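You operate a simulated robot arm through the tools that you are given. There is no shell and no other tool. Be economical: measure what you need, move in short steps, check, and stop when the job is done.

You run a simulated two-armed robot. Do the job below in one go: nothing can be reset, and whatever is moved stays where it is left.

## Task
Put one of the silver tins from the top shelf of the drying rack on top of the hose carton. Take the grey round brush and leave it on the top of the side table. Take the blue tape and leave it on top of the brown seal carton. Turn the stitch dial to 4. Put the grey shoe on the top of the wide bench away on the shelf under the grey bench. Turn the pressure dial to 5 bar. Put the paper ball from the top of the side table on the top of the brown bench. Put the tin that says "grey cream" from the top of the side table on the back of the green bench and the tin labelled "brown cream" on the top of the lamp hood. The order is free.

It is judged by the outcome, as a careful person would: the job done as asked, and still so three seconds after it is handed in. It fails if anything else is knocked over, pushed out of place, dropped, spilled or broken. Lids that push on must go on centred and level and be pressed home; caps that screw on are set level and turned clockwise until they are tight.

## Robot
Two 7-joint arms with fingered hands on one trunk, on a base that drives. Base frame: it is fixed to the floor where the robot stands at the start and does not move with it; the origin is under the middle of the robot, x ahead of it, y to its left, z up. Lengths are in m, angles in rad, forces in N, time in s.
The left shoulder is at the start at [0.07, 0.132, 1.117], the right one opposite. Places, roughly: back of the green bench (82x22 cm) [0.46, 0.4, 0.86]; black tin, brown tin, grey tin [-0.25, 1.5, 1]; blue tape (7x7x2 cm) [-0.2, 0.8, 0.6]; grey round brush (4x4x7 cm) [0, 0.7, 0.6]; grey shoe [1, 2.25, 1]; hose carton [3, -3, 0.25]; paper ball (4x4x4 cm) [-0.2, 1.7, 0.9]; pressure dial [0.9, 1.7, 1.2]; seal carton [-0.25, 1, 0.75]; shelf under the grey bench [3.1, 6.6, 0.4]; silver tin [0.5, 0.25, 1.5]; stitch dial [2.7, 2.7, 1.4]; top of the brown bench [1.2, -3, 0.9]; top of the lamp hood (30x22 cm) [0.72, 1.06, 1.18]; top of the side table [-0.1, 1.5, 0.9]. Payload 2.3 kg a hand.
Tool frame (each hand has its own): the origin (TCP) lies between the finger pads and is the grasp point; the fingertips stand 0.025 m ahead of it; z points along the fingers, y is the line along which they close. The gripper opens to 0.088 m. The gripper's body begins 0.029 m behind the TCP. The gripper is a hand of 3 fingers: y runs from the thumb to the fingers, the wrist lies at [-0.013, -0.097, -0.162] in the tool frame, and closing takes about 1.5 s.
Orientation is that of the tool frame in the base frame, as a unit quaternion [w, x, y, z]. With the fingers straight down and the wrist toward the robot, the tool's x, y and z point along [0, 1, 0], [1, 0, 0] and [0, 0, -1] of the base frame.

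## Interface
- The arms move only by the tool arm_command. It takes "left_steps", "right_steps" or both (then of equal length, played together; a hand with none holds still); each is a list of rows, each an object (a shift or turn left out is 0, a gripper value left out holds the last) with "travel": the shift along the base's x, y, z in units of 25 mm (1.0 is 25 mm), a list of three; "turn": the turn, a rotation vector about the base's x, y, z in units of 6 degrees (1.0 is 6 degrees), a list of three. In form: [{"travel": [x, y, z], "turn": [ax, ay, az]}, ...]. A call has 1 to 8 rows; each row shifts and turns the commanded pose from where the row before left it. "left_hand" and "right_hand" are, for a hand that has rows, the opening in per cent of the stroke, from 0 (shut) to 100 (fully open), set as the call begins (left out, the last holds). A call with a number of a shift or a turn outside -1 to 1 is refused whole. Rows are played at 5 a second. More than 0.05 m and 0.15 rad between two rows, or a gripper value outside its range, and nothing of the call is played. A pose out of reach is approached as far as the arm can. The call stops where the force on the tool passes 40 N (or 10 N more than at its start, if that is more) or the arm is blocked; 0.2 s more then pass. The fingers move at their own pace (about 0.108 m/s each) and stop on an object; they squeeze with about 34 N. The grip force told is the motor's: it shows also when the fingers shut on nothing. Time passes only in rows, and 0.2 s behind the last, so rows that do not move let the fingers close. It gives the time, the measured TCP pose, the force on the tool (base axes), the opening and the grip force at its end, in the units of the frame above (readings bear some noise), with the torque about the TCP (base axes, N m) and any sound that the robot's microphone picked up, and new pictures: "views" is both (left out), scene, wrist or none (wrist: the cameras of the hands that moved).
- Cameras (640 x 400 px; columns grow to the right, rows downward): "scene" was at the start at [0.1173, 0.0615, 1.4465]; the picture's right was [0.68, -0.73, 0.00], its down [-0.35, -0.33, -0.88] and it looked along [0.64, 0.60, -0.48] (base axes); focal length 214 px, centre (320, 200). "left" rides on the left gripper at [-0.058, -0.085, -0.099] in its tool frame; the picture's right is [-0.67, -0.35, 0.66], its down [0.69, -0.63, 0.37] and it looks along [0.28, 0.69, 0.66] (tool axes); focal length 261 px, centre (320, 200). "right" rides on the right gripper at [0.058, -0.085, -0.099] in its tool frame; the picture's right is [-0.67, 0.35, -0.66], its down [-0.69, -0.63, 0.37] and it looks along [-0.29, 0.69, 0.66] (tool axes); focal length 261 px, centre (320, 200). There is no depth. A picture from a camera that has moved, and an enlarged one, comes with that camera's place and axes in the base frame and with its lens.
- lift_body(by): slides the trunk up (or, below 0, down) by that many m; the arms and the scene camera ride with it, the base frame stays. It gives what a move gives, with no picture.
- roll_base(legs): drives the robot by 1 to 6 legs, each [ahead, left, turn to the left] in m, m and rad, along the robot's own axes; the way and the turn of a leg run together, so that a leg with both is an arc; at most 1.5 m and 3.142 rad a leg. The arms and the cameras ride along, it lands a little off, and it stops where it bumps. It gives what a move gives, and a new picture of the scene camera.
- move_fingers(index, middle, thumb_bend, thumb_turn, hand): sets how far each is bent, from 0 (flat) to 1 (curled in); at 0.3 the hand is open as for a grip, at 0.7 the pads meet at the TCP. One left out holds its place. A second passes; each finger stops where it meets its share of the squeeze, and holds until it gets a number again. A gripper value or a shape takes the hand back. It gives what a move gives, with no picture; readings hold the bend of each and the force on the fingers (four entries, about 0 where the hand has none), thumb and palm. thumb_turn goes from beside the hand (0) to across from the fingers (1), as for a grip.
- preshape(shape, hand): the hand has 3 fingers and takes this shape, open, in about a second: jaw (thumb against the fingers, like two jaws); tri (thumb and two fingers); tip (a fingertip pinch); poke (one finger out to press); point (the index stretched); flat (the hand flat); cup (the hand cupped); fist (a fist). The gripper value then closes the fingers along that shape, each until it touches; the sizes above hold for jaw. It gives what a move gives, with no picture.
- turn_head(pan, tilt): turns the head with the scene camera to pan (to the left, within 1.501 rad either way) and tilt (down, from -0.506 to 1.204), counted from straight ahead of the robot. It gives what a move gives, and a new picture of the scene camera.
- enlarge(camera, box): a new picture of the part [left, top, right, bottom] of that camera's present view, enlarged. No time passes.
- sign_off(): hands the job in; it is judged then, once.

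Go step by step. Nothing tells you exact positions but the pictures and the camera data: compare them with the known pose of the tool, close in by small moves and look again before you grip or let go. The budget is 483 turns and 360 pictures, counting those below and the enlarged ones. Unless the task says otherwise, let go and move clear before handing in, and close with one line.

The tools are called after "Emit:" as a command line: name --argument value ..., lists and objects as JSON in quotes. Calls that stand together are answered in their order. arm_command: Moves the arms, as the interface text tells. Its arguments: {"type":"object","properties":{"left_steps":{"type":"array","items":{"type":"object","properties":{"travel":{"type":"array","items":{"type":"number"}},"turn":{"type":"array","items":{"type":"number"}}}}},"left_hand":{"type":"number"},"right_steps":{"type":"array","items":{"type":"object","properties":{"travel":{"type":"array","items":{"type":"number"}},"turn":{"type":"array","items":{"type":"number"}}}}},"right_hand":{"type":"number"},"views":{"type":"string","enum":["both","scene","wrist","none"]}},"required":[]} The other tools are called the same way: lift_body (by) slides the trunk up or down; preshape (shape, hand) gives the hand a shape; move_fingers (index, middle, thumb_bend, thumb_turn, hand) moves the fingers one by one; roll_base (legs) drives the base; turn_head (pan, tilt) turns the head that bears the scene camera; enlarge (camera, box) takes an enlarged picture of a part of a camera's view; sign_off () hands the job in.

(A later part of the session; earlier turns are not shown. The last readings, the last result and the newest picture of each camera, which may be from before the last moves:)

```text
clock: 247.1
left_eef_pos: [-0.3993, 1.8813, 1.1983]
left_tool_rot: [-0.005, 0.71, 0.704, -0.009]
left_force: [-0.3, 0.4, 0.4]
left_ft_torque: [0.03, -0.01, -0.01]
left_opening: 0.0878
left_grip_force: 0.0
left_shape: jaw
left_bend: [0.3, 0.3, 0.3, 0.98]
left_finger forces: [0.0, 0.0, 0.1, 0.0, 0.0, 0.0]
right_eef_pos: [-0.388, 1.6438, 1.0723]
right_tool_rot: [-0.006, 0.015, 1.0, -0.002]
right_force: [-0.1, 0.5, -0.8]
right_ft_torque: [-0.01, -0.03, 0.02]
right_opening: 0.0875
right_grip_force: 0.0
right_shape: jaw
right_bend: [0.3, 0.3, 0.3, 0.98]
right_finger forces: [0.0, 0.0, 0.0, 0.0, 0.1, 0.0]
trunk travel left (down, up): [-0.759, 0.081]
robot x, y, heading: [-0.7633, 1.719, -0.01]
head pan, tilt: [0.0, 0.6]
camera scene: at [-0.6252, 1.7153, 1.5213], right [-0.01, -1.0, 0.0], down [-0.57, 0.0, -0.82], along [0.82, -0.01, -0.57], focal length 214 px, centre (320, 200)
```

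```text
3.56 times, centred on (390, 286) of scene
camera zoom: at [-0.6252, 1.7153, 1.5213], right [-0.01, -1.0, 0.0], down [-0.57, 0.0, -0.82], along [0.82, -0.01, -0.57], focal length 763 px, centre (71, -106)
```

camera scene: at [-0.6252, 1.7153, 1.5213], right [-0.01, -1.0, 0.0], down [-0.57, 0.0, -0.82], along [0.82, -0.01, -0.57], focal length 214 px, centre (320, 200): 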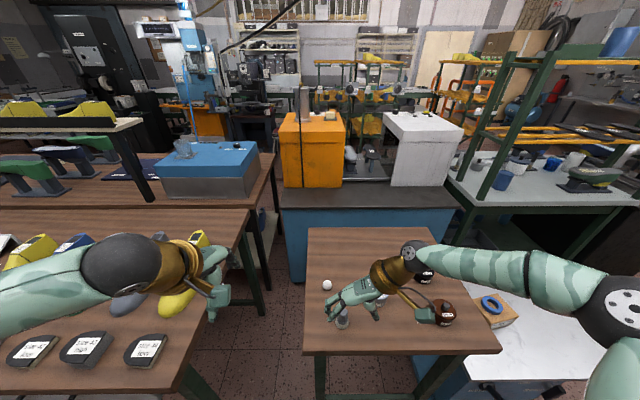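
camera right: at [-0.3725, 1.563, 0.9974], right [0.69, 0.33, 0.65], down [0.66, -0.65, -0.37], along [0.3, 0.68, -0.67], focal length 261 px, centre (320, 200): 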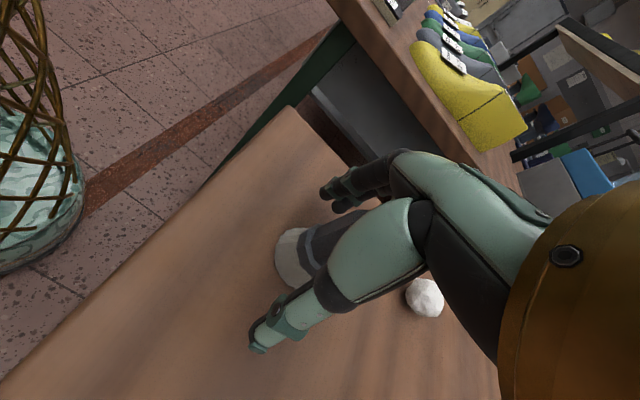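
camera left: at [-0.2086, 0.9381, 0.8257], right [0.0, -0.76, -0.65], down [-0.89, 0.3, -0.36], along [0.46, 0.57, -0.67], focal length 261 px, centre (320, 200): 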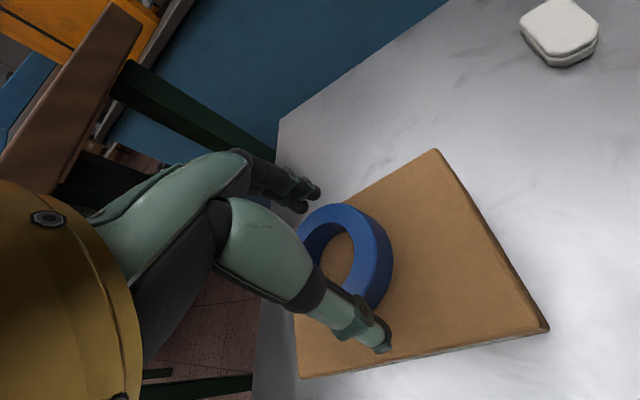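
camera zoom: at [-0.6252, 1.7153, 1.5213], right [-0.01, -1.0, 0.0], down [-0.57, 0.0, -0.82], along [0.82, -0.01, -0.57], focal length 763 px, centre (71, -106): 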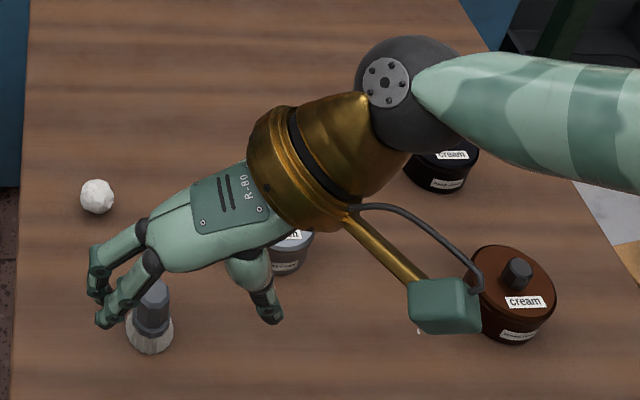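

Emit:
roll_base --legs '[[-0.3, 0, 0], [0, -0.2, 0.01]]'

Emit:
enlarge --camera "scene" --box '[220, 160, 400, 272]'

```text
clock: 250.3
left_eef_pos: [-0.6943, 1.6953, 1.1989]
left_tool_rot: [-0.004, 0.703, 0.711, -0.01]
left_force: [-0.1, -0.5, -0.2]
left_ft_torque: [-0.03, -0.01, -0.02]
left_opening: 0.0879
left_grip_force: 0.1
left_shape: jaw
left_bend: [0.3, 0.3, 0.3, 0.98]
left_finger forces: [0.1, 0.1, 0.1, 0.0, 0.1, 0.0]
right_eef_pos: [-0.6769, 1.4591, 1.0725]
right_tool_rot: [-0.005, 0.006, 1.0, -0.004]
right_force: [0.1, -0.3, 0.8]
right_ft_torque: [-0.01, 0.01, 0.0]
right_opening: 0.0875
right_grip_force: 0.0
right_shape: jaw
right_bend: [0.3, 0.3, 0.3, 0.98]
right_finger forces: [0.0, 0.0, 0.1, 0.0, 0.1, 0.0]
trunk travel left (down, up): [-0.759, 0.081]
robot x, y, heading: [-1.0592, 1.5213, 0.015]
head pan, tilt: [0.0, 0.6]
camera scene: at [-0.9164, 1.5256, 1.5213], right [0.01, -1.0, 0.0], down [-0.57, -0.01, -0.82], along [0.82, 0.01, -0.57], focal length 214 px, centre (320, 200)
```

scene: 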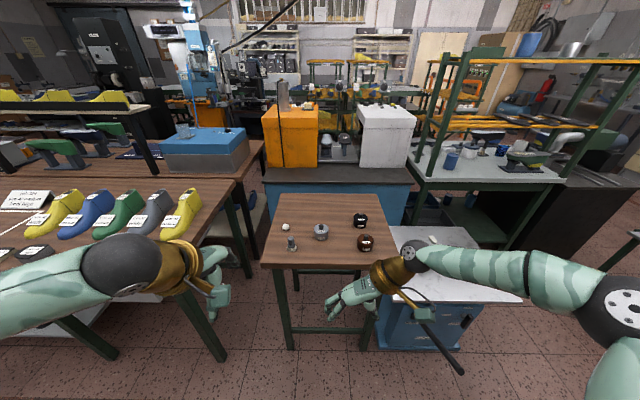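

```text
3.56 times, centred on (310, 216) of scene
camera zoom: at [-0.9164, 1.5256, 1.5213], right [0.01, -1.0, 0.0], down [-0.57, -0.01, -0.82], along [0.82, 0.01, -0.57], focal length 763 px, centre (356, 143)
```

zoom: 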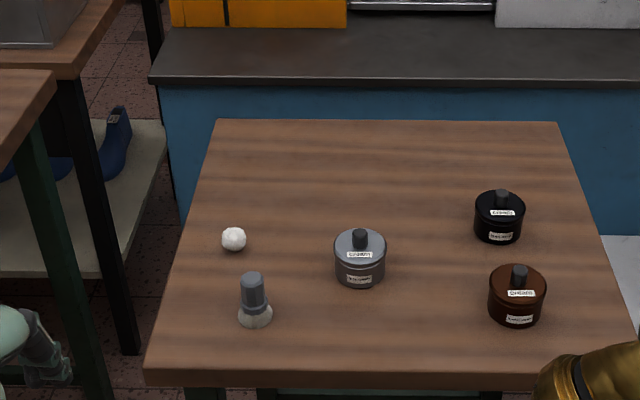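

Emit:
enlarge --camera "scene" --box '[310, 205, 380, 249]'

```text
9.09 times, centred on (345, 227) of scene
camera zoom: at [-0.9164, 1.5256, 1.5213], right [0.01, -1.0, 0.0], down [-0.57, -0.01, -0.82], along [0.82, 0.01, -0.57], focal length 1950 px, centre (93, -46)
```

zoom: 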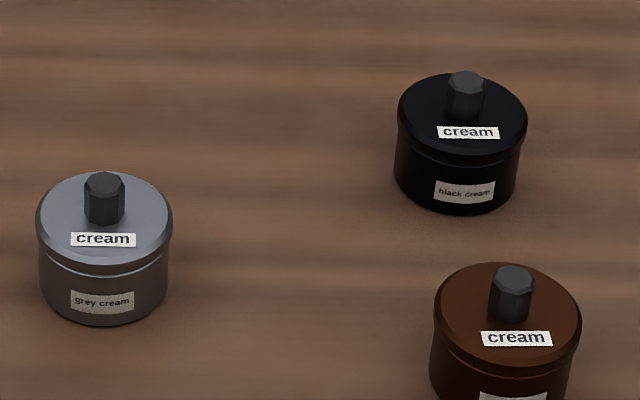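

Labels match colours: grey cream ≈(−0.245, 1.528), brown ≈(−0.308, 1.352). I pitch the right hand 45° for the grey tin.

Emit:
arm_command --right_steps '[{"turn": [0, -1, 0]}, {"turn": [0, -1, 0]}, {"turn": [0, -1, 0]}, {"turn": [0, -1, 0]}, {"turn": [0, -1, 0]}, {"turn": [0, -1, 0]}, {"turn": [0, -1, 0]}, {"turn": [0, -0.5, 0]}]' --views "none"

Emit:
roll_base --legs '[[0.22, 0.065, -0.015]]'

```text
clock: 252.1
left_eef_pos: [-0.696, 1.6927, 1.1994]
left_tool_rot: [-0.006, 0.704, 0.71, -0.009]
left_force: [0.4, 0.9, 0.6]
left_ft_torque: [0.02, -0.02, -0.02]
left_opening: 0.0875
left_grip_force: 0.0
left_shape: jaw
left_bend: [0.3, 0.3, 0.3, 0.98]
left_finger forces: [0.0, 0.0, 0.0, 0.0, 0.0, 0.0]
right_eef_pos: [-0.6785, 1.4554, 1.0726]
right_tool_rot: [0.379, 0.005, 0.925, 0.001]
right_force: [-0.3, 0.3, -0.2]
right_ft_torque: [-0.01, -0.03, 0.02]
right_opening: 0.0876
right_grip_force: 0.0
right_shape: jaw
right_bend: [0.3, 0.3, 0.3, 0.98]
right_finger forces: [0.0, 0.0, 0.0, 0.0, 0.0, 0.0]
trunk travel left (down, up): [-0.759, 0.081]
robot x, y, heading: [-1.0575, 1.5226, 0.012]
head pan, tilt: [0.0, 0.6]
```

```text
clock: 253.9
left_eef_pos: [-0.4744, 1.7534, 1.1998]
left_tool_rot: [-0.005, 0.708, 0.706, -0.007]
left_force: [-0.1, 0.5, -0.2]
left_ft_torque: [0.0, -0.03, -0.01]
left_opening: 0.0877
left_grip_force: 0.0
left_shape: jaw
left_bend: [0.3, 0.3, 0.3, 0.98]
left_finger forces: [0.0, 0.0, 0.0, 0.0, 0.0, 0.0]
right_eef_pos: [-0.4606, 1.5155, 1.0724]
right_tool_rot: [0.379, 0.012, 0.926, -0.002]
right_force: [-0.7, 0.5, -0.7]
right_ft_torque: [-0.01, -0.03, -0.02]
right_opening: 0.0876
right_grip_force: 0.0
right_shape: jaw
right_bend: [0.3, 0.3, 0.3, 0.98]
right_finger forces: [0.0, 0.0, 0.0, 0.0, 0.0, 0.0]
trunk travel left (down, up): [-0.759, 0.081]
robot x, y, heading: [-0.8343, 1.5853, -0.004]
head pan, tilt: [0.0, 0.6]
camera scene: at [-0.6992, 1.5851, 1.5217], right [0.0, -1.0, 0.0], down [-0.56, 0.0, -0.83], along [0.83, 0.0, -0.56], focal length 214 px, centre (320, 200)
```

scene: 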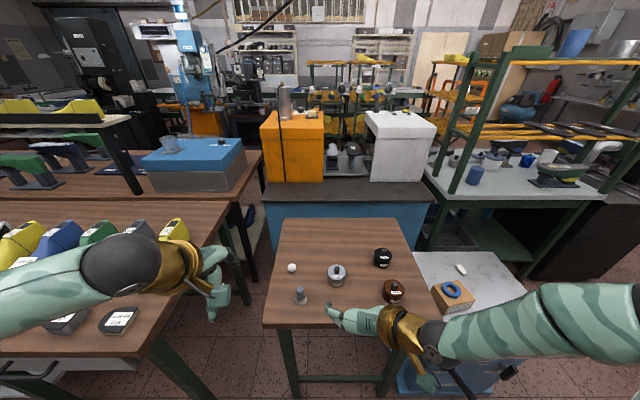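

Emit:
arm_command --right_steps '[{"travel": [0.8, 0, -0.6]}, {"travel": [0.8, 0, -0.6]}, {"travel": [0.9, 0.1, -0.7]}, {"travel": [0.9, 0.1, -0.7]}, {"travel": [0.9, 0.1, -0.7]}, {"travel": [0.8, 0.2, -0.6]}, {"travel": [0, 0, 0]}]' --views "both"

Emit:
enlarge --camera "scene" --box '[280, 220, 440, 320]'

```text
clock: 255.5
left_eef_pos: [-0.472, 1.7538, 1.2001]
left_tool_rot: [-0.005, 0.708, 0.706, -0.007]
left_force: [1.0, 0.3, -0.4]
left_ft_torque: [0.01, 0.01, 0.0]
left_opening: 0.0879
left_grip_force: 0.1
left_shape: jaw
left_bend: [0.3, 0.3, 0.3, 0.98]
left_finger forces: [0.0, 0.0, 0.0, 0.0, 0.1, 0.0]
right_eef_pos: [-0.3316, 1.5278, 0.9733]
right_tool_rot: [0.378, 0.011, 0.926, -0.003]
right_force: [0.0, -0.8, 0.6]
right_ft_torque: [0.0, 0.01, -0.05]
right_opening: 0.0874
right_grip_force: 0.1
right_shape: jaw
right_bend: [0.3, 0.3, 0.3, 0.98]
right_finger forces: [0.1, 0.0, 0.0, 0.0, 0.0, 0.0]
trunk travel left (down, up): [-0.759, 0.081]
robot x, y, heading: [-0.8307, 1.5881, -0.001]
head pan, tilt: [0.0, 0.6]
camera scene: at [-0.6962, 1.586, 1.5214], right [0.0, -1.0, 0.0], down [-0.56, 0.0, -0.83], along [0.83, 0.0, -0.56], focal length 214 px, centre (320, 200)
camera right: at [-0.4441, 1.4471, 1.0047], right [0.03, 0.34, 0.94], down [0.73, -0.65, 0.22], along [0.68, 0.68, -0.27], focal length 261 px, centre (320, 200)
```

scene: 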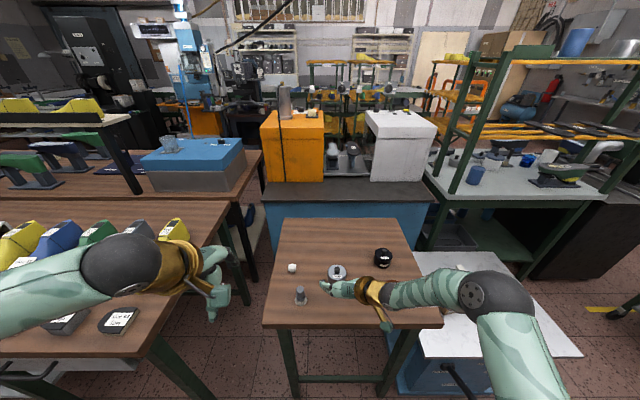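
right: 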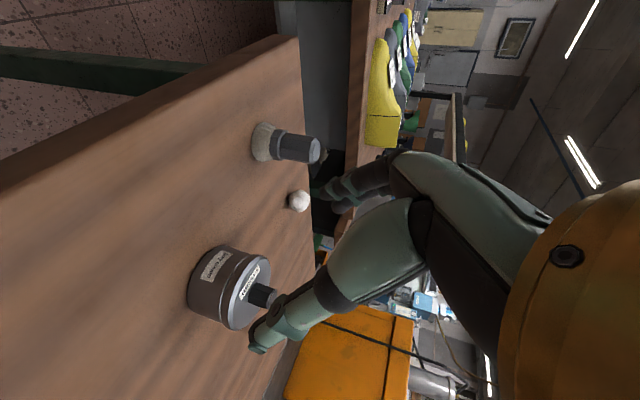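

```text
4.00 times, centred on (360, 270) of scene
camera zoom: at [-0.6962, 1.586, 1.5214], right [0.0, -1.0, 0.0], down [-0.56, 0.0, -0.83], along [0.83, 0.0, -0.56], focal length 858 px, centre (160, -80)
```

zoom: 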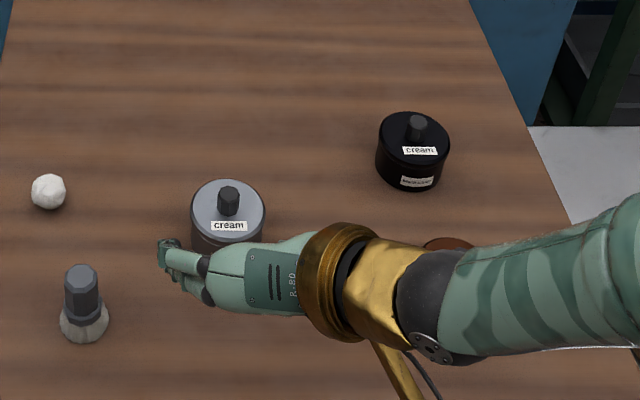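

Grey tin axis ≈ (−0.236, 1.528). I move in along the fingers.

Emit:
arm_command --right_steps '[{"travel": [0.9, 0, -0.8]}, {"travel": [0.9, 0, -0.8]}, {"travel": [0.9, 0, -0.8]}, {"travel": [0.75, 0, -0.65]}, {"travel": [0, 0, 0]}]' --views "wrist"

Emit:
enlarge --camera "scene" --box '[280, 220, 440, 320]'

```text
clock: 256.7
left_eef_pos: [-0.4719, 1.754, 1.1988]
left_tool_rot: [-0.005, 0.708, 0.706, -0.008]
left_force: [0.9, -0.4, -0.2]
left_ft_torque: [0.01, 0.03, 0.0]
left_opening: 0.0879
left_grip_force: 0.1
left_shape: jaw
left_bend: [0.3, 0.3, 0.3, 0.98]
left_finger forces: [0.0, 0.1, 0.0, 0.1, 0.0, 0.1]
right_eef_pos: [-0.2571, 1.5331, 0.9032]
right_tool_rot: [0.377, 0.011, 0.926, -0.003]
right_force: [0.4, 0.3, -0.4]
right_ft_torque: [-0.01, -0.03, 0.0]
right_opening: 0.0877
right_grip_force: 0.0
right_shape: jaw
right_bend: [0.3, 0.3, 0.3, 0.98]
right_finger forces: [0.1, 0.0, 0.0, 0.0, 0.1, 0.0]
right hand out of reach, approached as far as the arm can: row 4
trunk travel left (down, up): [-0.759, 0.081]
robot x, y, heading: [-0.8386, 1.5883, -0.003]
head pan, tilt: [0.0, 0.6]
camera right: at [-0.3691, 1.4539, 0.9347], right [0.03, 0.34, 0.94], down [0.73, -0.65, 0.22], along [0.68, 0.68, -0.27], focal length 261 px, centre (320, 200)
```

right: 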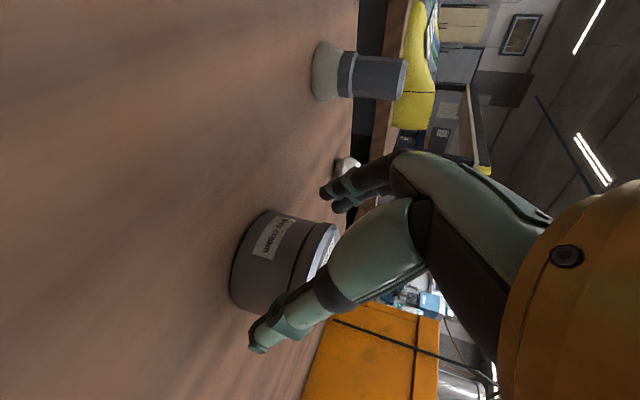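

```text
4.00 times, centred on (360, 270) of scene
camera zoom: at [-0.6962, 1.5861, 1.5214], right [0.0, -1.0, 0.0], down [-0.56, 0.0, -0.83], along [0.83, 0.0, -0.56], focal length 858 px, centre (160, -80)
```

zoom: 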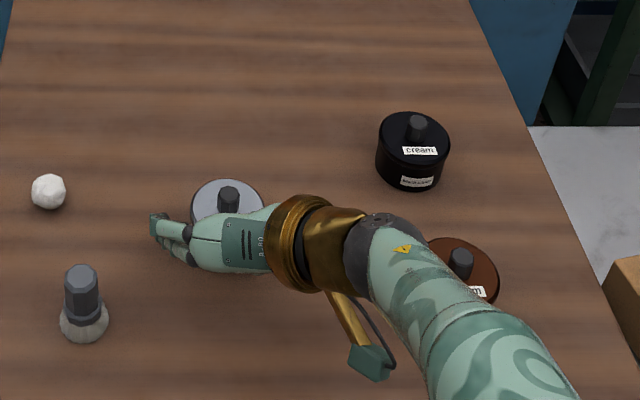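

Emit:
roll_base --legs '[[0.025, -0.004, 0]]'

Emit:
arm_command --right_steps '[{"travel": [-0.3, 0, -0.3]}, {"travel": [0, 0, 0]}]' --views "wrist"

```text
clock: 257.5
left_eef_pos: [-0.4526, 1.7515, 1.2011]
left_tool_rot: [-0.003, 0.708, 0.706, -0.007]
left_force: [-0.5, 0.6, 0.0]
left_ft_torque: [0.01, -0.02, 0.0]
left_opening: 0.0875
left_grip_force: 0.2
left_shape: jaw
left_bend: [0.3, 0.3, 0.3, 0.98]
left_finger forces: [0.0, 0.1, 0.0, 0.1, 0.0, 0.1]
right_eef_pos: [-0.2359, 1.5309, 0.9066]
right_tool_rot: [0.38, 0.011, 0.925, -0.002]
right_force: [0.1, 0.1, -0.1]
right_ft_torque: [-0.02, 0.03, 0.01]
right_opening: 0.0877
right_grip_force: 0.1
right_shape: jaw
right_bend: [0.3, 0.3, 0.3, 0.98]
right_finger forces: [0.0, 0.0, 0.1, 0.1, 0.0, 0.1]
trunk travel left (down, up): [-0.759, 0.081]
robot x, y, heading: [-0.8115, 1.5809, -0.001]
head pan, tilt: [0.0, 0.6]
camera scene: at [-0.678, 1.5831, 1.522], right [0.0, -1.0, 0.0], down [-0.56, 0.0, -0.83], along [0.83, 0.0, -0.56], focal length 214 px, centre (320, 200)
```

scene: 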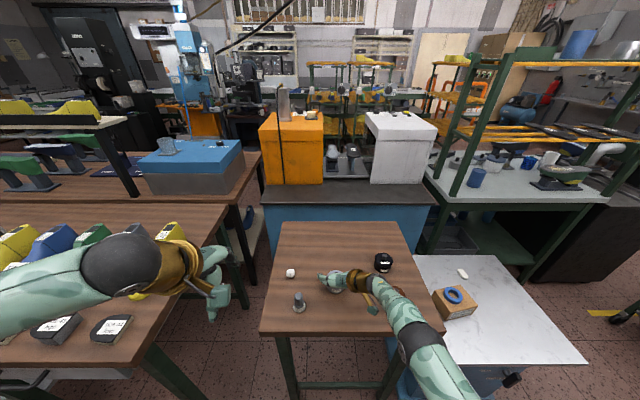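

```text
clock: 258.1
left_eef_pos: [-0.4489, 1.7492, 1.1996]
left_tool_rot: [-0.004, 0.708, 0.706, -0.008]
left_force: [-1.2, -0.3, -0.3]
left_ft_torque: [-0.04, -0.03, -0.03]
left_opening: 0.0876
left_grip_force: 0.0
left_shape: jaw
left_bend: [0.3, 0.3, 0.3, 0.98]
left_finger forces: [0.0, 0.1, 0.1, 0.0, 0.1, 0.0]
right_eef_pos: [-0.2384, 1.5297, 0.8962]
right_tool_rot: [0.378, 0.012, 0.926, -0.002]
right_force: [0.5, 0.1, -0.5]
right_ft_torque: [-0.03, 0.02, -0.01]
right_opening: 0.0876
right_grip_force: 0.1
right_shape: jaw
right_bend: [0.3, 0.3, 0.3, 0.98]
right_finger forces: [0.0, 0.0, 0.0, 0.0, 0.1, 0.0]
trunk travel left (down, up): [-0.759, 0.081]
robot x, y, heading: [-0.8143, 1.5808, 0.001]
head pan, tilt: [0.0, 0.6]
camera right: at [-0.3527, 1.4494, 0.9277], right [0.03, 0.34, 0.94], down [0.73, -0.65, 0.22], along [0.68, 0.68, -0.27], focal length 261 px, centre (320, 200)
```

right: 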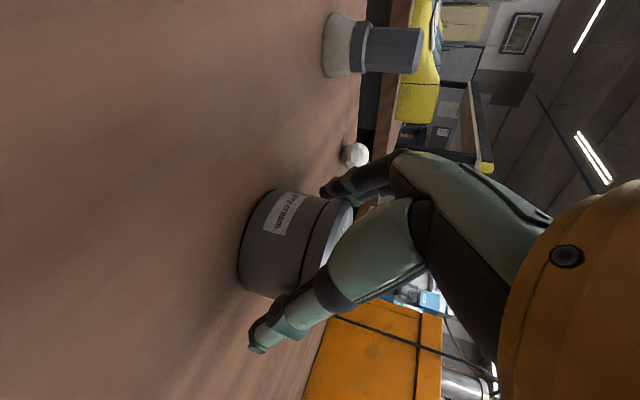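

The tin is nicely straddled; I close the right hand.

Emit:
arm_command --right_steps '[{"travel": [0, 0, 0]}, {"travel": [0, 0, 0]}, {"travel": [0, 0, 0]}, {"travel": [0, 0, 0]}, {"travel": [0, 0, 0]}, {"travel": [0, 0, 0]}]' --right_hand 0 --views "wrist"

```text
clock: 259.5
left_eef_pos: [-0.4466, 1.7498, 1.1992]
left_tool_rot: [-0.005, 0.708, 0.706, -0.009]
left_force: [0.3, 1.4, 0.3]
left_ft_torque: [0.0, 0.01, 0.01]
left_opening: 0.0875
left_grip_force: 0.0
left_shape: jaw
left_bend: [0.3, 0.3, 0.3, 0.98]
left_finger forces: [0.1, 0.1, 0.0, 0.0, 0.0, 0.0]
right_eef_pos: [-0.2391, 1.5297, 0.8956]
right_tool_rot: [0.378, 0.012, 0.926, -0.002]
right_force: [1.3, 0.3, 0.8]
right_ft_torque: [0.02, -0.02, -0.05]
right_opening: 0.053
right_grip_force: 34.2
right_shape: jaw
right_bend: [0.29, 0.42, 0.62, 1.0]
right_finger forces: [20.2, 10.7, 0.0, 0.1, 31.0, 0.0]
trunk travel left (down, up): [-0.759, 0.081]
robot x, y, heading: [-0.8126, 1.5852, -0.007]
head pan, tilt: [0.0, 0.6]
camera right: at [-0.3513, 1.4491, 0.9268], right [0.03, 0.34, 0.94], down [0.73, -0.65, 0.21], along [0.68, 0.68, -0.27], focal length 261 px, centre (320, 200)
```

right: 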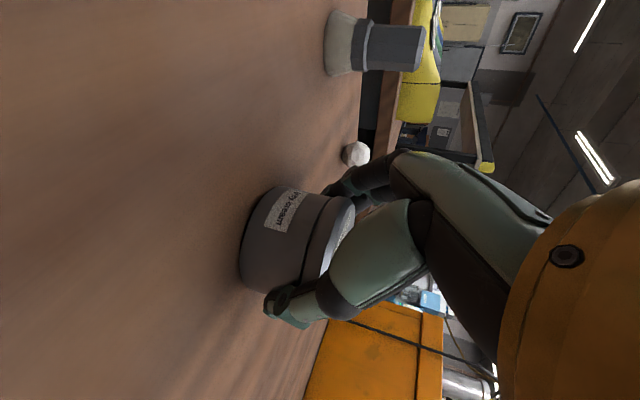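

Emit:
arm_command --right_steps '[{"travel": [0, 0, 0.4]}, {"travel": [0, 0, 0.6]}, {"travel": [0, 0, 1]}, {"travel": [0, 0, 1]}, {"travel": [0, 0, 1]}, {"travel": [0, 0, 0]}]' --views "both"

```text
clock: 260.9
left_eef_pos: [-0.4467, 1.7503, 1.1979]
left_tool_rot: [-0.005, 0.709, 0.705, -0.008]
left_force: [-0.4, 0.6, -0.8]
left_ft_torque: [-0.01, 0.01, 0.0]
left_opening: 0.0877
left_grip_force: 0.1
left_shape: jaw
left_bend: [0.3, 0.3, 0.3, 0.98]
left_finger forces: [0.1, 0.1, 0.0, 0.0, 0.0, 0.1]
right_eef_pos: [-0.2369, 1.5295, 0.9952]
right_tool_rot: [0.377, 0.011, 0.926, -0.003]
right_force: [0.0, -1.1, -3.3]
right_ft_torque: [-0.01, -0.03, -0.03]
right_opening: 0.0534
right_grip_force: 33.6
right_shape: jaw
right_bend: [0.73, 0.42, 0.62, 1.0]
right_finger forces: [20.2, 10.8, 0.1, 0.1, 30.8, 0.0]
trunk travel left (down, up): [-0.759, 0.081]
robot x, y, heading: [-0.8106, 1.5831, -0.001]
head pan, tilt: [0.0, 0.6]
camera scene: at [-0.6703, 1.5818, 1.5212], right [0.0, -1.0, 0.0], down [-0.57, 0.0, -0.82], along [0.82, 0.0, -0.57], focal length 214 px, centre (320, 200)
camera right: at [-0.3504, 1.4496, 1.0261], right [0.03, 0.34, 0.94], down [0.73, -0.65, 0.21], along [0.68, 0.68, -0.27], focal length 261 px, centre (320, 200)
```

scene: 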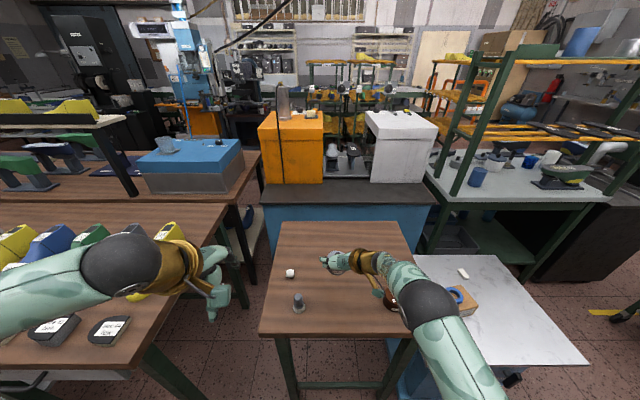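
right: 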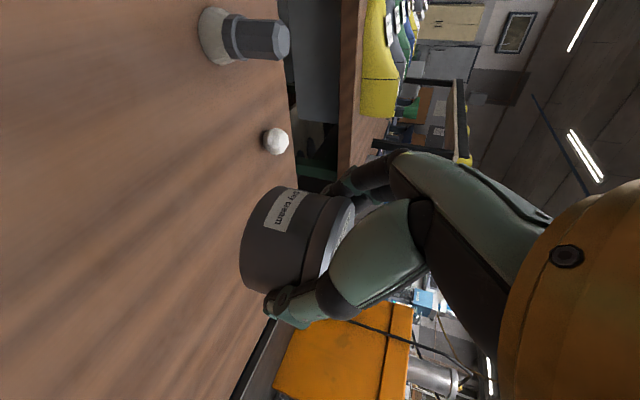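

The grey tin is held. I tuck the right hand to my right side and reposition to take the brown tin with the left hand.

Emit:
arm_command --right_steps '[{"travel": [-0.5, 0, 1]}, {"travel": [-1, 0, 1]}, {"travel": [-1, 0, 1]}, {"travel": [-1, -1, 0]}, {"travel": [-1, -1, 0]}, {"travel": [-1, -1, 0]}, {"travel": [-1, -1, 0]}, {"travel": [-1, -1, 0]}]' --views "none"

Emit:
roll_base --legs '[[0, -0.18, 0]]'

```text
clock: 262.7
left_eef_pos: [-0.4484, 1.7475, 1.2007]
left_tool_rot: [-0.004, 0.708, 0.706, -0.007]
left_force: [0.7, 0.2, -0.2]
left_ft_torque: [0.03, 0.02, 0.01]
left_opening: 0.0877
left_grip_force: 0.1
left_shape: jaw
left_bend: [0.3, 0.3, 0.3, 0.98]
left_finger forces: [0.0, 0.0, 0.1, 0.0, 0.0, 0.0]
right_eef_pos: [-0.4267, 1.4018, 1.0726]
right_tool_rot: [0.378, 0.012, 0.926, -0.001]
right_force: [-0.1, -0.2, -2.6]
right_ft_torque: [0.03, 0.04, -0.02]
right_opening: 0.0529
right_grip_force: 34.1
right_shape: jaw
right_bend: [0.73, 0.42, 0.62, 1.0]
right_finger forces: [20.1, 10.6, 0.1, 0.1, 30.7, 0.0]
trunk travel left (down, up): [-0.759, 0.081]
robot x, y, heading: [-0.8113, 1.5815, -0.0]
head pan, tilt: [0.0, 0.6]
heard: snap
```

```text
clock: 264.2
left_eef_pos: [-0.4478, 1.5743, 1.1979]
left_tool_rot: [-0.005, 0.709, 0.705, -0.009]
left_force: [0.2, 1.0, 0.4]
left_ft_torque: [0.0, 0.02, -0.03]
left_opening: 0.0877
left_grip_force: 0.1
left_shape: jaw
left_bend: [0.3, 0.3, 0.3, 0.98]
left_finger forces: [0.0, 0.0, 0.0, 0.1, 0.0, 0.0]
right_eef_pos: [-0.4255, 1.227, 1.0729]
right_tool_rot: [0.378, 0.012, 0.926, -0.004]
right_force: [0.1, 0.6, -2.8]
right_ft_torque: [-0.02, 0.03, -0.04]
right_opening: 0.0527
right_grip_force: 33.9
right_shape: jaw
right_bend: [0.73, 0.42, 0.62, 1.0]
right_finger forces: [20.1, 10.6, 0.1, 0.0, 30.7, 0.0]
trunk travel left (down, up): [-0.759, 0.081]
robot x, y, heading: [-0.8143, 1.4027, 0.002]
head pan, tilt: [0.0, 0.6]
camera scene: at [-0.6713, 1.4071, 1.5213], right [0.0, -1.0, 0.0], down [-0.57, 0.0, -0.82], along [0.82, 0.0, -0.57], focal length 214 px, centre (320, 200)
```

scene: 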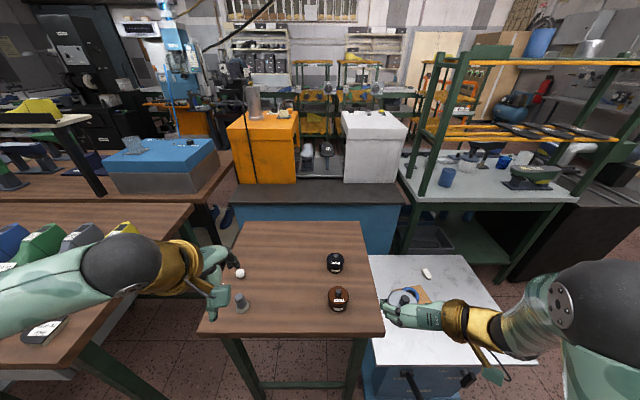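

I heard a snap, so I check the tin in the right hand.

Emit:
enlarge --camera "right" --box '[0, 0, 640, 400]'

Emit:
enlarge --camera "scene" --box '[340, 250, 500, 350]'

```text
1.00 times, centred on (320, 200) of right (not enlarged: the box is as wide or as high as the picture)
camera zoom: at [-0.5389, 1.147, 1.1041], right [0.03, 0.35, 0.94], down [0.73, -0.65, 0.22], along [0.68, 0.68, -0.27], focal length 261 px, centre (320, 200)
```

zoom: 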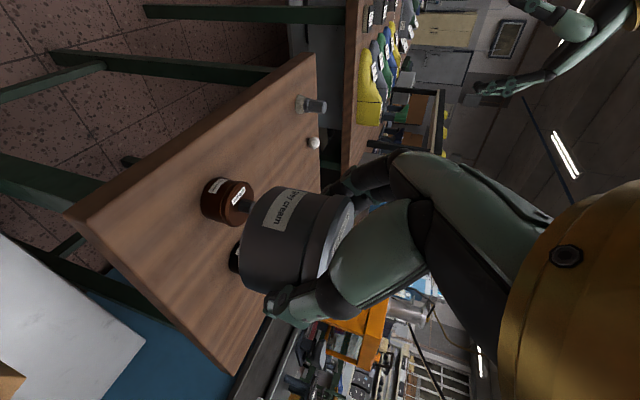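

```text
4.00 times, centred on (420, 300) of scene
camera zoom: at [-0.6713, 1.4071, 1.5213], right [0.0, -1.0, 0.0], down [-0.57, 0.0, -0.82], along [0.82, 0.0, -0.57], focal length 858 px, centre (-80, -200)
```

zoom: 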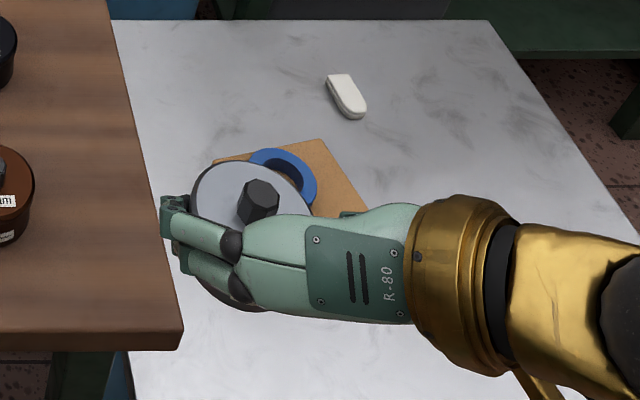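

The tin looks whole with the lid in place. Now I measure the brown tin.

Emit:
enlarge --camera "scene" --box '[290, 240, 390, 302]'

```text
6.40 times, centred on (340, 271) of scene
camera zoom: at [-0.6713, 1.4071, 1.5213], right [0.0, -1.0, 0.0], down [-0.57, 0.0, -0.82], along [0.82, 0.0, -0.57], focal length 1373 px, centre (192, -254)
```

zoom: 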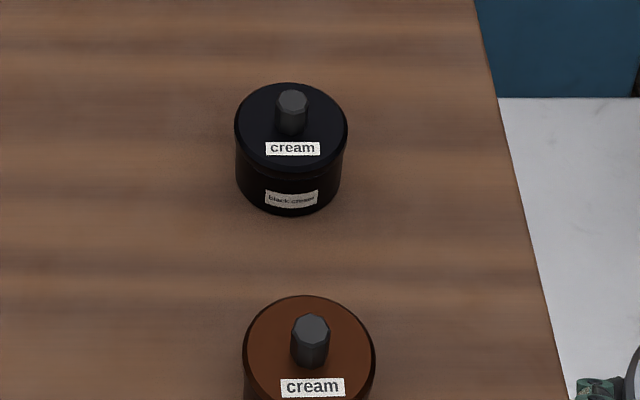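

Brown tin axis ≈ (−0.30, 1.351). I give the hands more room first, then bring the left hand over it.

Emit:
arm_command --right_steps '[{"travel": [-0.3, -1, 0]}, {"travel": [-0.3, -1, 0]}, {"travel": [-0.3, -1, 0]}, {"travel": [-0.3, -1, 0]}, {"travel": [0, 0, 0]}, {"travel": [0, 0, 0]}]' --left_steps '[{"travel": [1, 0, 0]}, {"travel": [1, -1, 0]}, {"travel": [1, -1, -1]}, {"travel": [1, -1, -1]}, {"travel": [1, -1, -1]}, {"travel": [0.9, -1, -1]}]' --views "none"

Emit:
arm_command --left_steps '[{"travel": [0, -1, -1]}, {"travel": [0, -1, -0.5]}, {"travel": [0, -1, -0.5]}, {"travel": [0, -0.9, 0]}, {"travel": [0, 0, 0]}]' --views "both"

```text
clock: 265.6
left_eef_pos: [-0.2987, 1.4449, 1.0991]
left_tool_rot: [-0.005, 0.709, 0.705, -0.008]
left_force: [0.7, -1.0, -0.2]
left_ft_torque: [0.0, 0.02, 0.02]
left_opening: 0.0877
left_grip_force: 0.0
left_shape: jaw
left_bend: [0.3, 0.3, 0.3, 0.98]
left_finger forces: [0.0, 0.0, 0.0, 0.1, 0.0, 0.0]
right_eef_pos: [-0.4563, 1.1225, 1.0713]
right_tool_rot: [0.377, 0.011, 0.926, -0.002]
right_force: [-0.1, -0.3, -2.3]
right_ft_torque: [0.0, 0.0, -0.01]
right_opening: 0.0527
right_grip_force: 34.0
right_shape: jaw
right_bend: [0.73, 0.43, 0.62, 1.0]
right_finger forces: [20.0, 9.6, 0.0, 0.1, 30.4, 0.0]
trunk travel left (down, up): [-0.759, 0.081]
robot x, y, heading: [-0.8081, 1.4042, -0.006]
head pan, tilt: [0.0, 0.6]
```

```text
clock: 266.8
left_eef_pos: [-0.3006, 1.3471, 1.0501]
left_tool_rot: [-0.006, 0.709, 0.705, -0.008]
left_force: [0.0, -0.3, 0.5]
left_ft_torque: [0.01, 0.03, 0.0]
left_opening: 0.088
left_grip_force: 0.1
left_shape: jaw
left_bend: [0.3, 0.3, 0.3, 0.98]
left_finger forces: [0.0, 0.0, 0.1, 0.1, 0.1, 0.0]
right_eef_pos: [-0.4566, 1.1228, 1.0726]
right_tool_rot: [0.377, 0.012, 0.926, -0.003]
right_force: [-0.7, -0.3, -2.7]
right_ft_torque: [0.03, 0.02, -0.01]
right_opening: 0.0525
right_grip_force: 34.1
right_shape: jaw
right_bend: [0.73, 0.43, 0.62, 1.0]
right_finger forces: [19.9, 9.5, 0.0, 0.0, 30.6, 0.1]
trunk travel left (down, up): [-0.759, 0.081]
robot x, y, heading: [-0.8112, 1.4053, -0.003]
head pan, tilt: [0.0, 0.6]
camera scene: at [-0.6714, 1.4019, 1.5213], right [0.0, -1.0, 0.0], down [-0.57, 0.0, -0.82], along [0.82, 0.0, -0.57], focal length 214 px, centre (320, 200)
camera left: at [-0.3841, 1.2898, 1.1505], right [-0.36, -0.67, -0.65], down [-0.63, 0.69, -0.36], along [0.68, 0.28, -0.67], focal length 261 px, centre (320, 200)
```

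scene: 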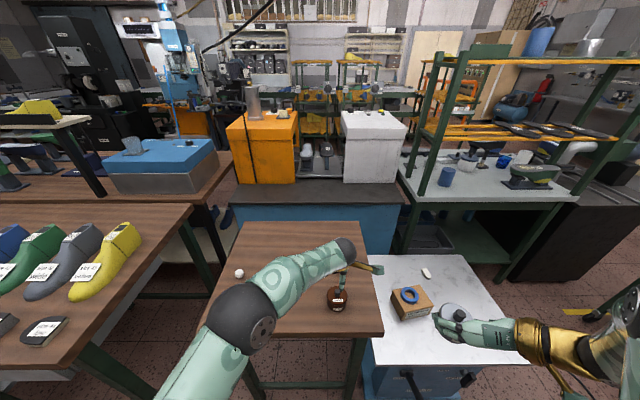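
left: 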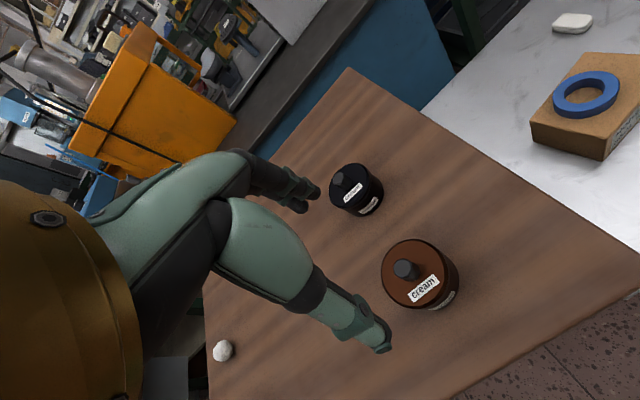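

Aligned with (−0.297, 1.347). I lower around the brown tin.

Emit:
arm_command --left_steps '[{"travel": [0.1, 0, -1]}, {"travel": [0, 0, -1]}, {"travel": [0, 0, -1]}, {"travel": [0, 0, -1]}, {"travel": [0, 0, -1]}, {"travel": [0, 0, -1]}, {"travel": [0, 0, 0]}]' --views "wrist"

```text
clock: 268.4
left_eef_pos: [-0.2972, 1.3468, 0.8995]
left_tool_rot: [-0.005, 0.708, 0.706, -0.008]
left_force: [4.6, -1.1, 6.8]
left_ft_torque: [-0.04, -0.22, -0.04]
left_opening: 0.0877
left_grip_force: 0.0
left_shape: jaw
left_bend: [0.27, 0.3, 0.3, 0.98]
left_finger forces: [6.6, 0.1, 0.0, 0.1, 0.1, 0.0]
right_eef_pos: [-0.456, 1.123, 1.0712]
right_tool_rot: [0.379, 0.013, 0.925, -0.003]
right_force: [-1.1, -0.5, -2.9]
right_ft_torque: [0.04, 0.06, -0.01]
right_opening: 0.0523
right_grip_force: 33.7
right_shape: jaw
right_bend: [0.73, 0.43, 0.62, 1.0]
right_finger forces: [19.9, 9.5, 0.0, 0.0, 30.6, 0.0]
trunk travel left (down, up): [-0.759, 0.081]
robot x, y, heading: [-0.8104, 1.402, -0.003]
head pan, tilt: [0.0, 0.6]
camera left: at [-0.3807, 1.2899, 0.9996], right [-0.36, -0.67, -0.65], down [-0.63, 0.69, -0.36], along [0.68, 0.28, -0.67], focal length 261 px, centre (320, 200)
```

left: 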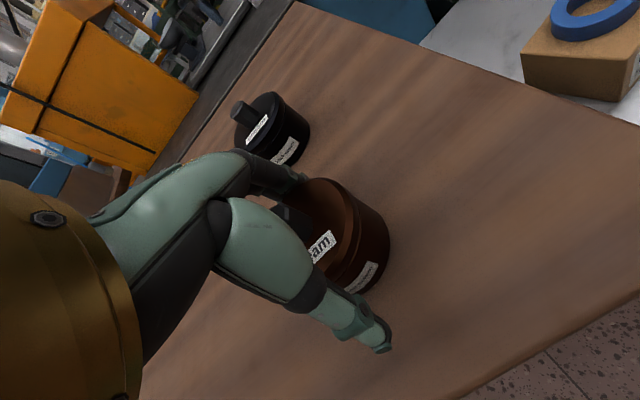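

The index finger rests on the tin's far rim; I lift a bit, move 1 cm forward, and lower again.

Emit:
arm_command --left_steps '[{"travel": [0, 0, 1]}, {"travel": [0, 0, 0.8]}, {"travel": [0.4, 0, 0]}, {"travel": [0, 0, 0]}]' --views "wrist"

```text
clock: 269.4
left_eef_pos: [-0.2869, 1.3486, 0.9432]
left_tool_rot: [-0.006, 0.709, 0.705, -0.007]
left_force: [0.1, -0.4, 0.8]
left_ft_torque: [-0.01, 0.0, 0.01]
left_opening: 0.0878
left_grip_force: 0.0
left_shape: jaw
left_bend: [0.3, 0.3, 0.3, 0.98]
left_finger forces: [0.0, 0.0, 0.0, 0.0, 0.1, 0.1]
right_eef_pos: [-0.4558, 1.1242, 1.0712]
right_tool_rot: [0.377, 0.012, 0.926, -0.002]
right_force: [0.2, 0.2, -3.2]
right_ft_torque: [0.01, 0.01, -0.03]
right_opening: 0.0525
right_grip_force: 33.8
right_shape: jaw
right_bend: [0.73, 0.43, 0.62, 1.0]
right_finger forces: [20.1, 9.4, 0.0, 0.0, 30.5, 0.1]
trunk travel left (down, up): [-0.759, 0.081]
robot x, y, heading: [-0.8088, 1.4032, -0.005]
head pan, tilt: [0.0, 0.6]
camera left: at [-0.3702, 1.2904, 1.0443], right [-0.36, -0.67, -0.65], down [-0.63, 0.69, -0.36], along [0.68, 0.28, -0.68], focal length 261 px, centre (320, 200)
```

left: 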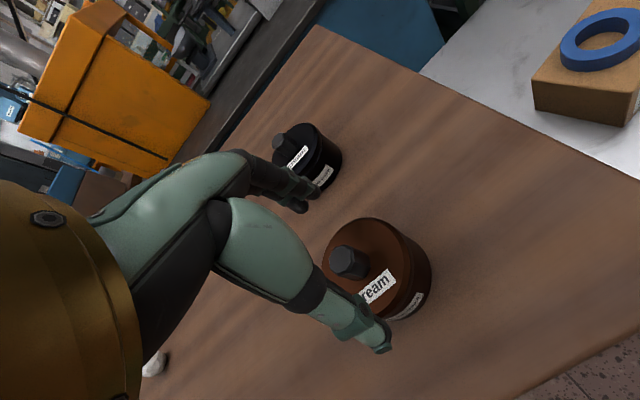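

Emit:
arm_command --left_steps '[{"travel": [0, -0.1, -0.8]}, {"travel": [0, 0, -0.8]}, {"travel": [0, 0, 0]}]' --views "wrist"

```text
clock: 270.2
left_eef_pos: [-0.2883, 1.345, 0.9225]
left_tool_rot: [-0.005, 0.709, 0.705, -0.008]
left_force: [-0.1, -1.0, 0.4]
left_ft_torque: [0.01, -0.01, -0.03]
left_opening: 0.0879
left_grip_force: 0.1
left_shape: jaw
left_bend: [0.3, 0.3, 0.3, 0.98]
left_finger forces: [0.0, 0.0, 0.1, 0.0, 0.0, 0.0]
left hand out of reach, approached as far as the arm can: row 2
right_eef_pos: [-0.4565, 1.1239, 1.0721]
right_tool_rot: [0.377, 0.012, 0.926, -0.003]
right_force: [0.1, -0.6, -3.1]
right_ft_torque: [0.01, 0.0, -0.02]
right_opening: 0.0529
right_grip_force: 33.9
right_shape: jaw
right_bend: [0.73, 0.43, 0.62, 1.0]
right_finger forces: [20.0, 9.5, 0.1, 0.0, 30.5, 0.0]
trunk travel left (down, up): [-0.759, 0.081]
robot x, y, heading: [-0.8121, 1.4027, -0.004]
head pan, tilt: [0.0, 0.6]
camera left: at [-0.3709, 1.2877, 1.0236], right [-0.36, -0.67, -0.65], down [-0.63, 0.69, -0.36], along [0.68, 0.28, -0.67], focal length 261 px, centre (320, 200)
```

left: 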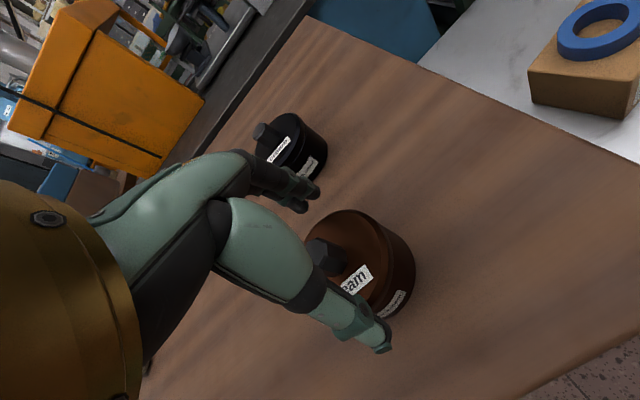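

Emit:
lift_body --by -0.022

Emit:
enlarge --camera "left" --box '[160, 100, 480, 300]'

```text
clock: 270.9
left_eef_pos: [-0.2885, 1.3451, 0.9008]
left_tool_rot: [-0.005, 0.709, 0.705, -0.007]
left_force: [-0.9, -0.5, 0.2]
left_ft_torque: [0.01, -0.01, -0.01]
left_opening: 0.0878
left_grip_force: 0.0
left_shape: jaw
left_bend: [0.3, 0.3, 0.3, 0.97]
left_finger forces: [0.1, 0.0, 0.0, 0.0, 0.1, 0.1]
right_eef_pos: [-0.4562, 1.1229, 1.0497]
right_tool_rot: [0.378, 0.012, 0.926, -0.003]
right_force: [-0.1, -0.3, -3.3]
right_ft_torque: [0.03, 0.04, -0.01]
right_opening: 0.0527
right_grip_force: 34.0
right_shape: jaw
right_bend: [0.73, 0.43, 0.62, 1.0]
right_finger forces: [20.0, 9.4, 0.0, 0.0, 30.5, 0.0]
trunk travel left (down, up): [-0.737, 0.103]
robot x, y, heading: [-0.8106, 1.4037, -0.001]
head pan, tilt: [0.0, 0.6]
heard: snap
```

```text
2.00 times, centred on (320, 200) of left
camera zoom: at [-0.3716, 1.2875, 1.0019], right [-0.36, -0.67, -0.65], down [-0.63, 0.69, -0.36], along [0.68, 0.28, -0.67], focal length 521 px, centre (320, 200)
```

zoom: 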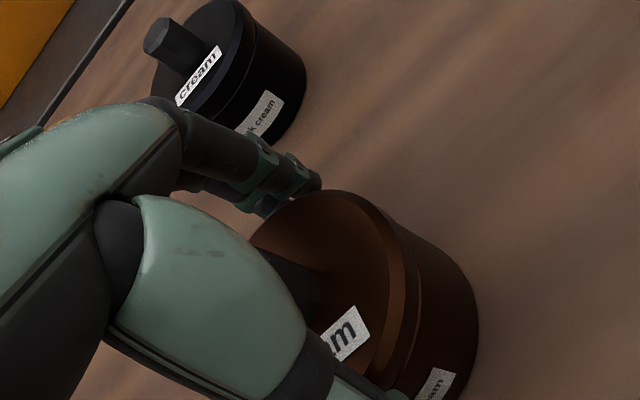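

A second snap with no forces anywhere, so it seems to be a workshop noise. The brown tin is straddled; I close the left hand.

Emit:
arm_command --left_steps '[{"travel": [0, 0, 0]}, {"travel": [0, 0, 0]}, {"travel": [0, 0, 0]}, {"travel": [0, 0, 0]}, {"travel": [0, 0, 0]}, {"travel": [0, 0, 0]}]' --left_hand 0 --views "wrist"

```text
clock: 272.3
left_eef_pos: [-0.2866, 1.3456, 0.9011]
left_tool_rot: [-0.006, 0.709, 0.705, -0.008]
left_force: [-0.5, -1.0, 0.5]
left_ft_torque: [-0.03, 0.03, 0.01]
left_opening: 0.0536
left_grip_force: 33.8
left_shape: jaw
left_bend: [0.74, 0.44, 0.56, 0.99]
left_finger forces: [20.3, 11.0, 0.0, 0.1, 31.3, 0.0]
right_eef_pos: [-0.4559, 1.1236, 1.0496]
right_tool_rot: [0.377, 0.012, 0.926, -0.002]
right_force: [-0.1, -0.4, -2.2]
right_ft_torque: [-0.01, 0.03, -0.01]
right_opening: 0.0525
right_grip_force: 33.9
right_shape: jaw
right_bend: [0.73, 0.43, 0.62, 1.0]
right_finger forces: [20.0, 9.5, 0.1, 0.0, 30.6, 0.1]
trunk travel left (down, up): [-0.737, 0.103]
robot x, y, heading: [-0.8116, 1.4023, -0.004]
head pan, tilt: [0.0, 0.6]
camera left: at [-0.3707, 1.2875, 1.0015], right [-0.36, -0.67, -0.65], down [-0.63, 0.69, -0.36], along [0.68, 0.28, -0.67], focal length 261 px, centre (320, 200)
```

left: 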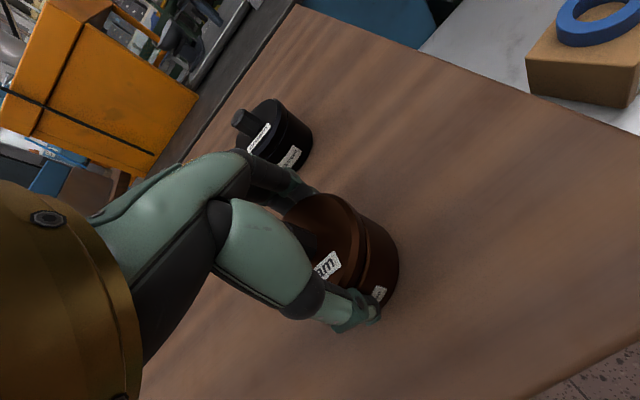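

Emit:
arm_command --left_steps '[{"travel": [0, 0, 0.4]}, {"travel": [0, 0, 0.6]}, {"travel": [0, 0, 1]}, {"travel": [-0.3, 0, 1]}, {"travel": [-0.5, 0, 1]}, {"travel": [-0.5, 0.5, 1]}, {"travel": [-0.5, 1, 1]}, {"travel": [-0.5, 1, 0]}]' --views "wrist"

```text
clock: 274.1
left_eef_pos: [-0.3459, 1.4085, 1.0516]
left_tool_rot: [-0.005, 0.708, 0.706, -0.009]
left_force: [0.1, 0.1, -3.3]
left_ft_torque: [-0.03, 0.02, -0.02]
left_opening: 0.0535
left_grip_force: 34.5
left_shape: jaw
left_bend: [0.74, 0.44, 0.56, 0.99]
left_finger forces: [20.4, 11.4, 0.0, 0.0, 31.3, 0.1]
right_eef_pos: [-0.4556, 1.1241, 1.049]
right_tool_rot: [0.377, 0.011, 0.926, -0.003]
right_force: [-0.6, 0.2, -2.3]
right_ft_torque: [-0.01, 0.01, 0.02]
right_opening: 0.0526
right_grip_force: 34.1
right_shape: jaw
right_bend: [0.73, 0.43, 0.62, 1.0]
right_finger forces: [20.1, 9.4, 0.1, 0.0, 30.4, 0.1]
trunk travel left (down, up): [-0.737, 0.103]
robot x, y, heading: [-0.8134, 1.4038, -0.005]
head pan, tilt: [0.0, 0.6]
camera left: at [-0.4296, 1.3518, 1.1524], right [-0.36, -0.67, -0.65], down [-0.63, 0.69, -0.36], along [0.68, 0.28, -0.67], focal length 261 px, centre (320, 200)
```

left: 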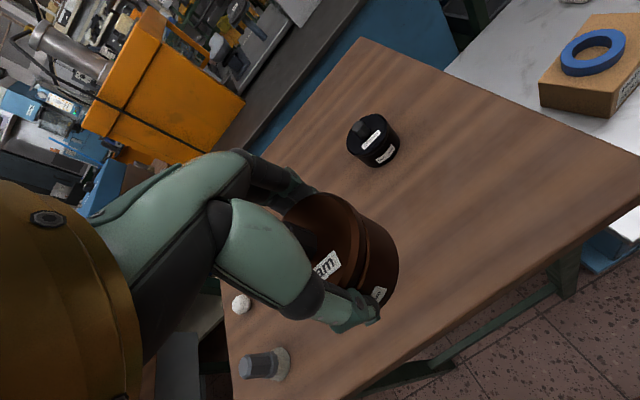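

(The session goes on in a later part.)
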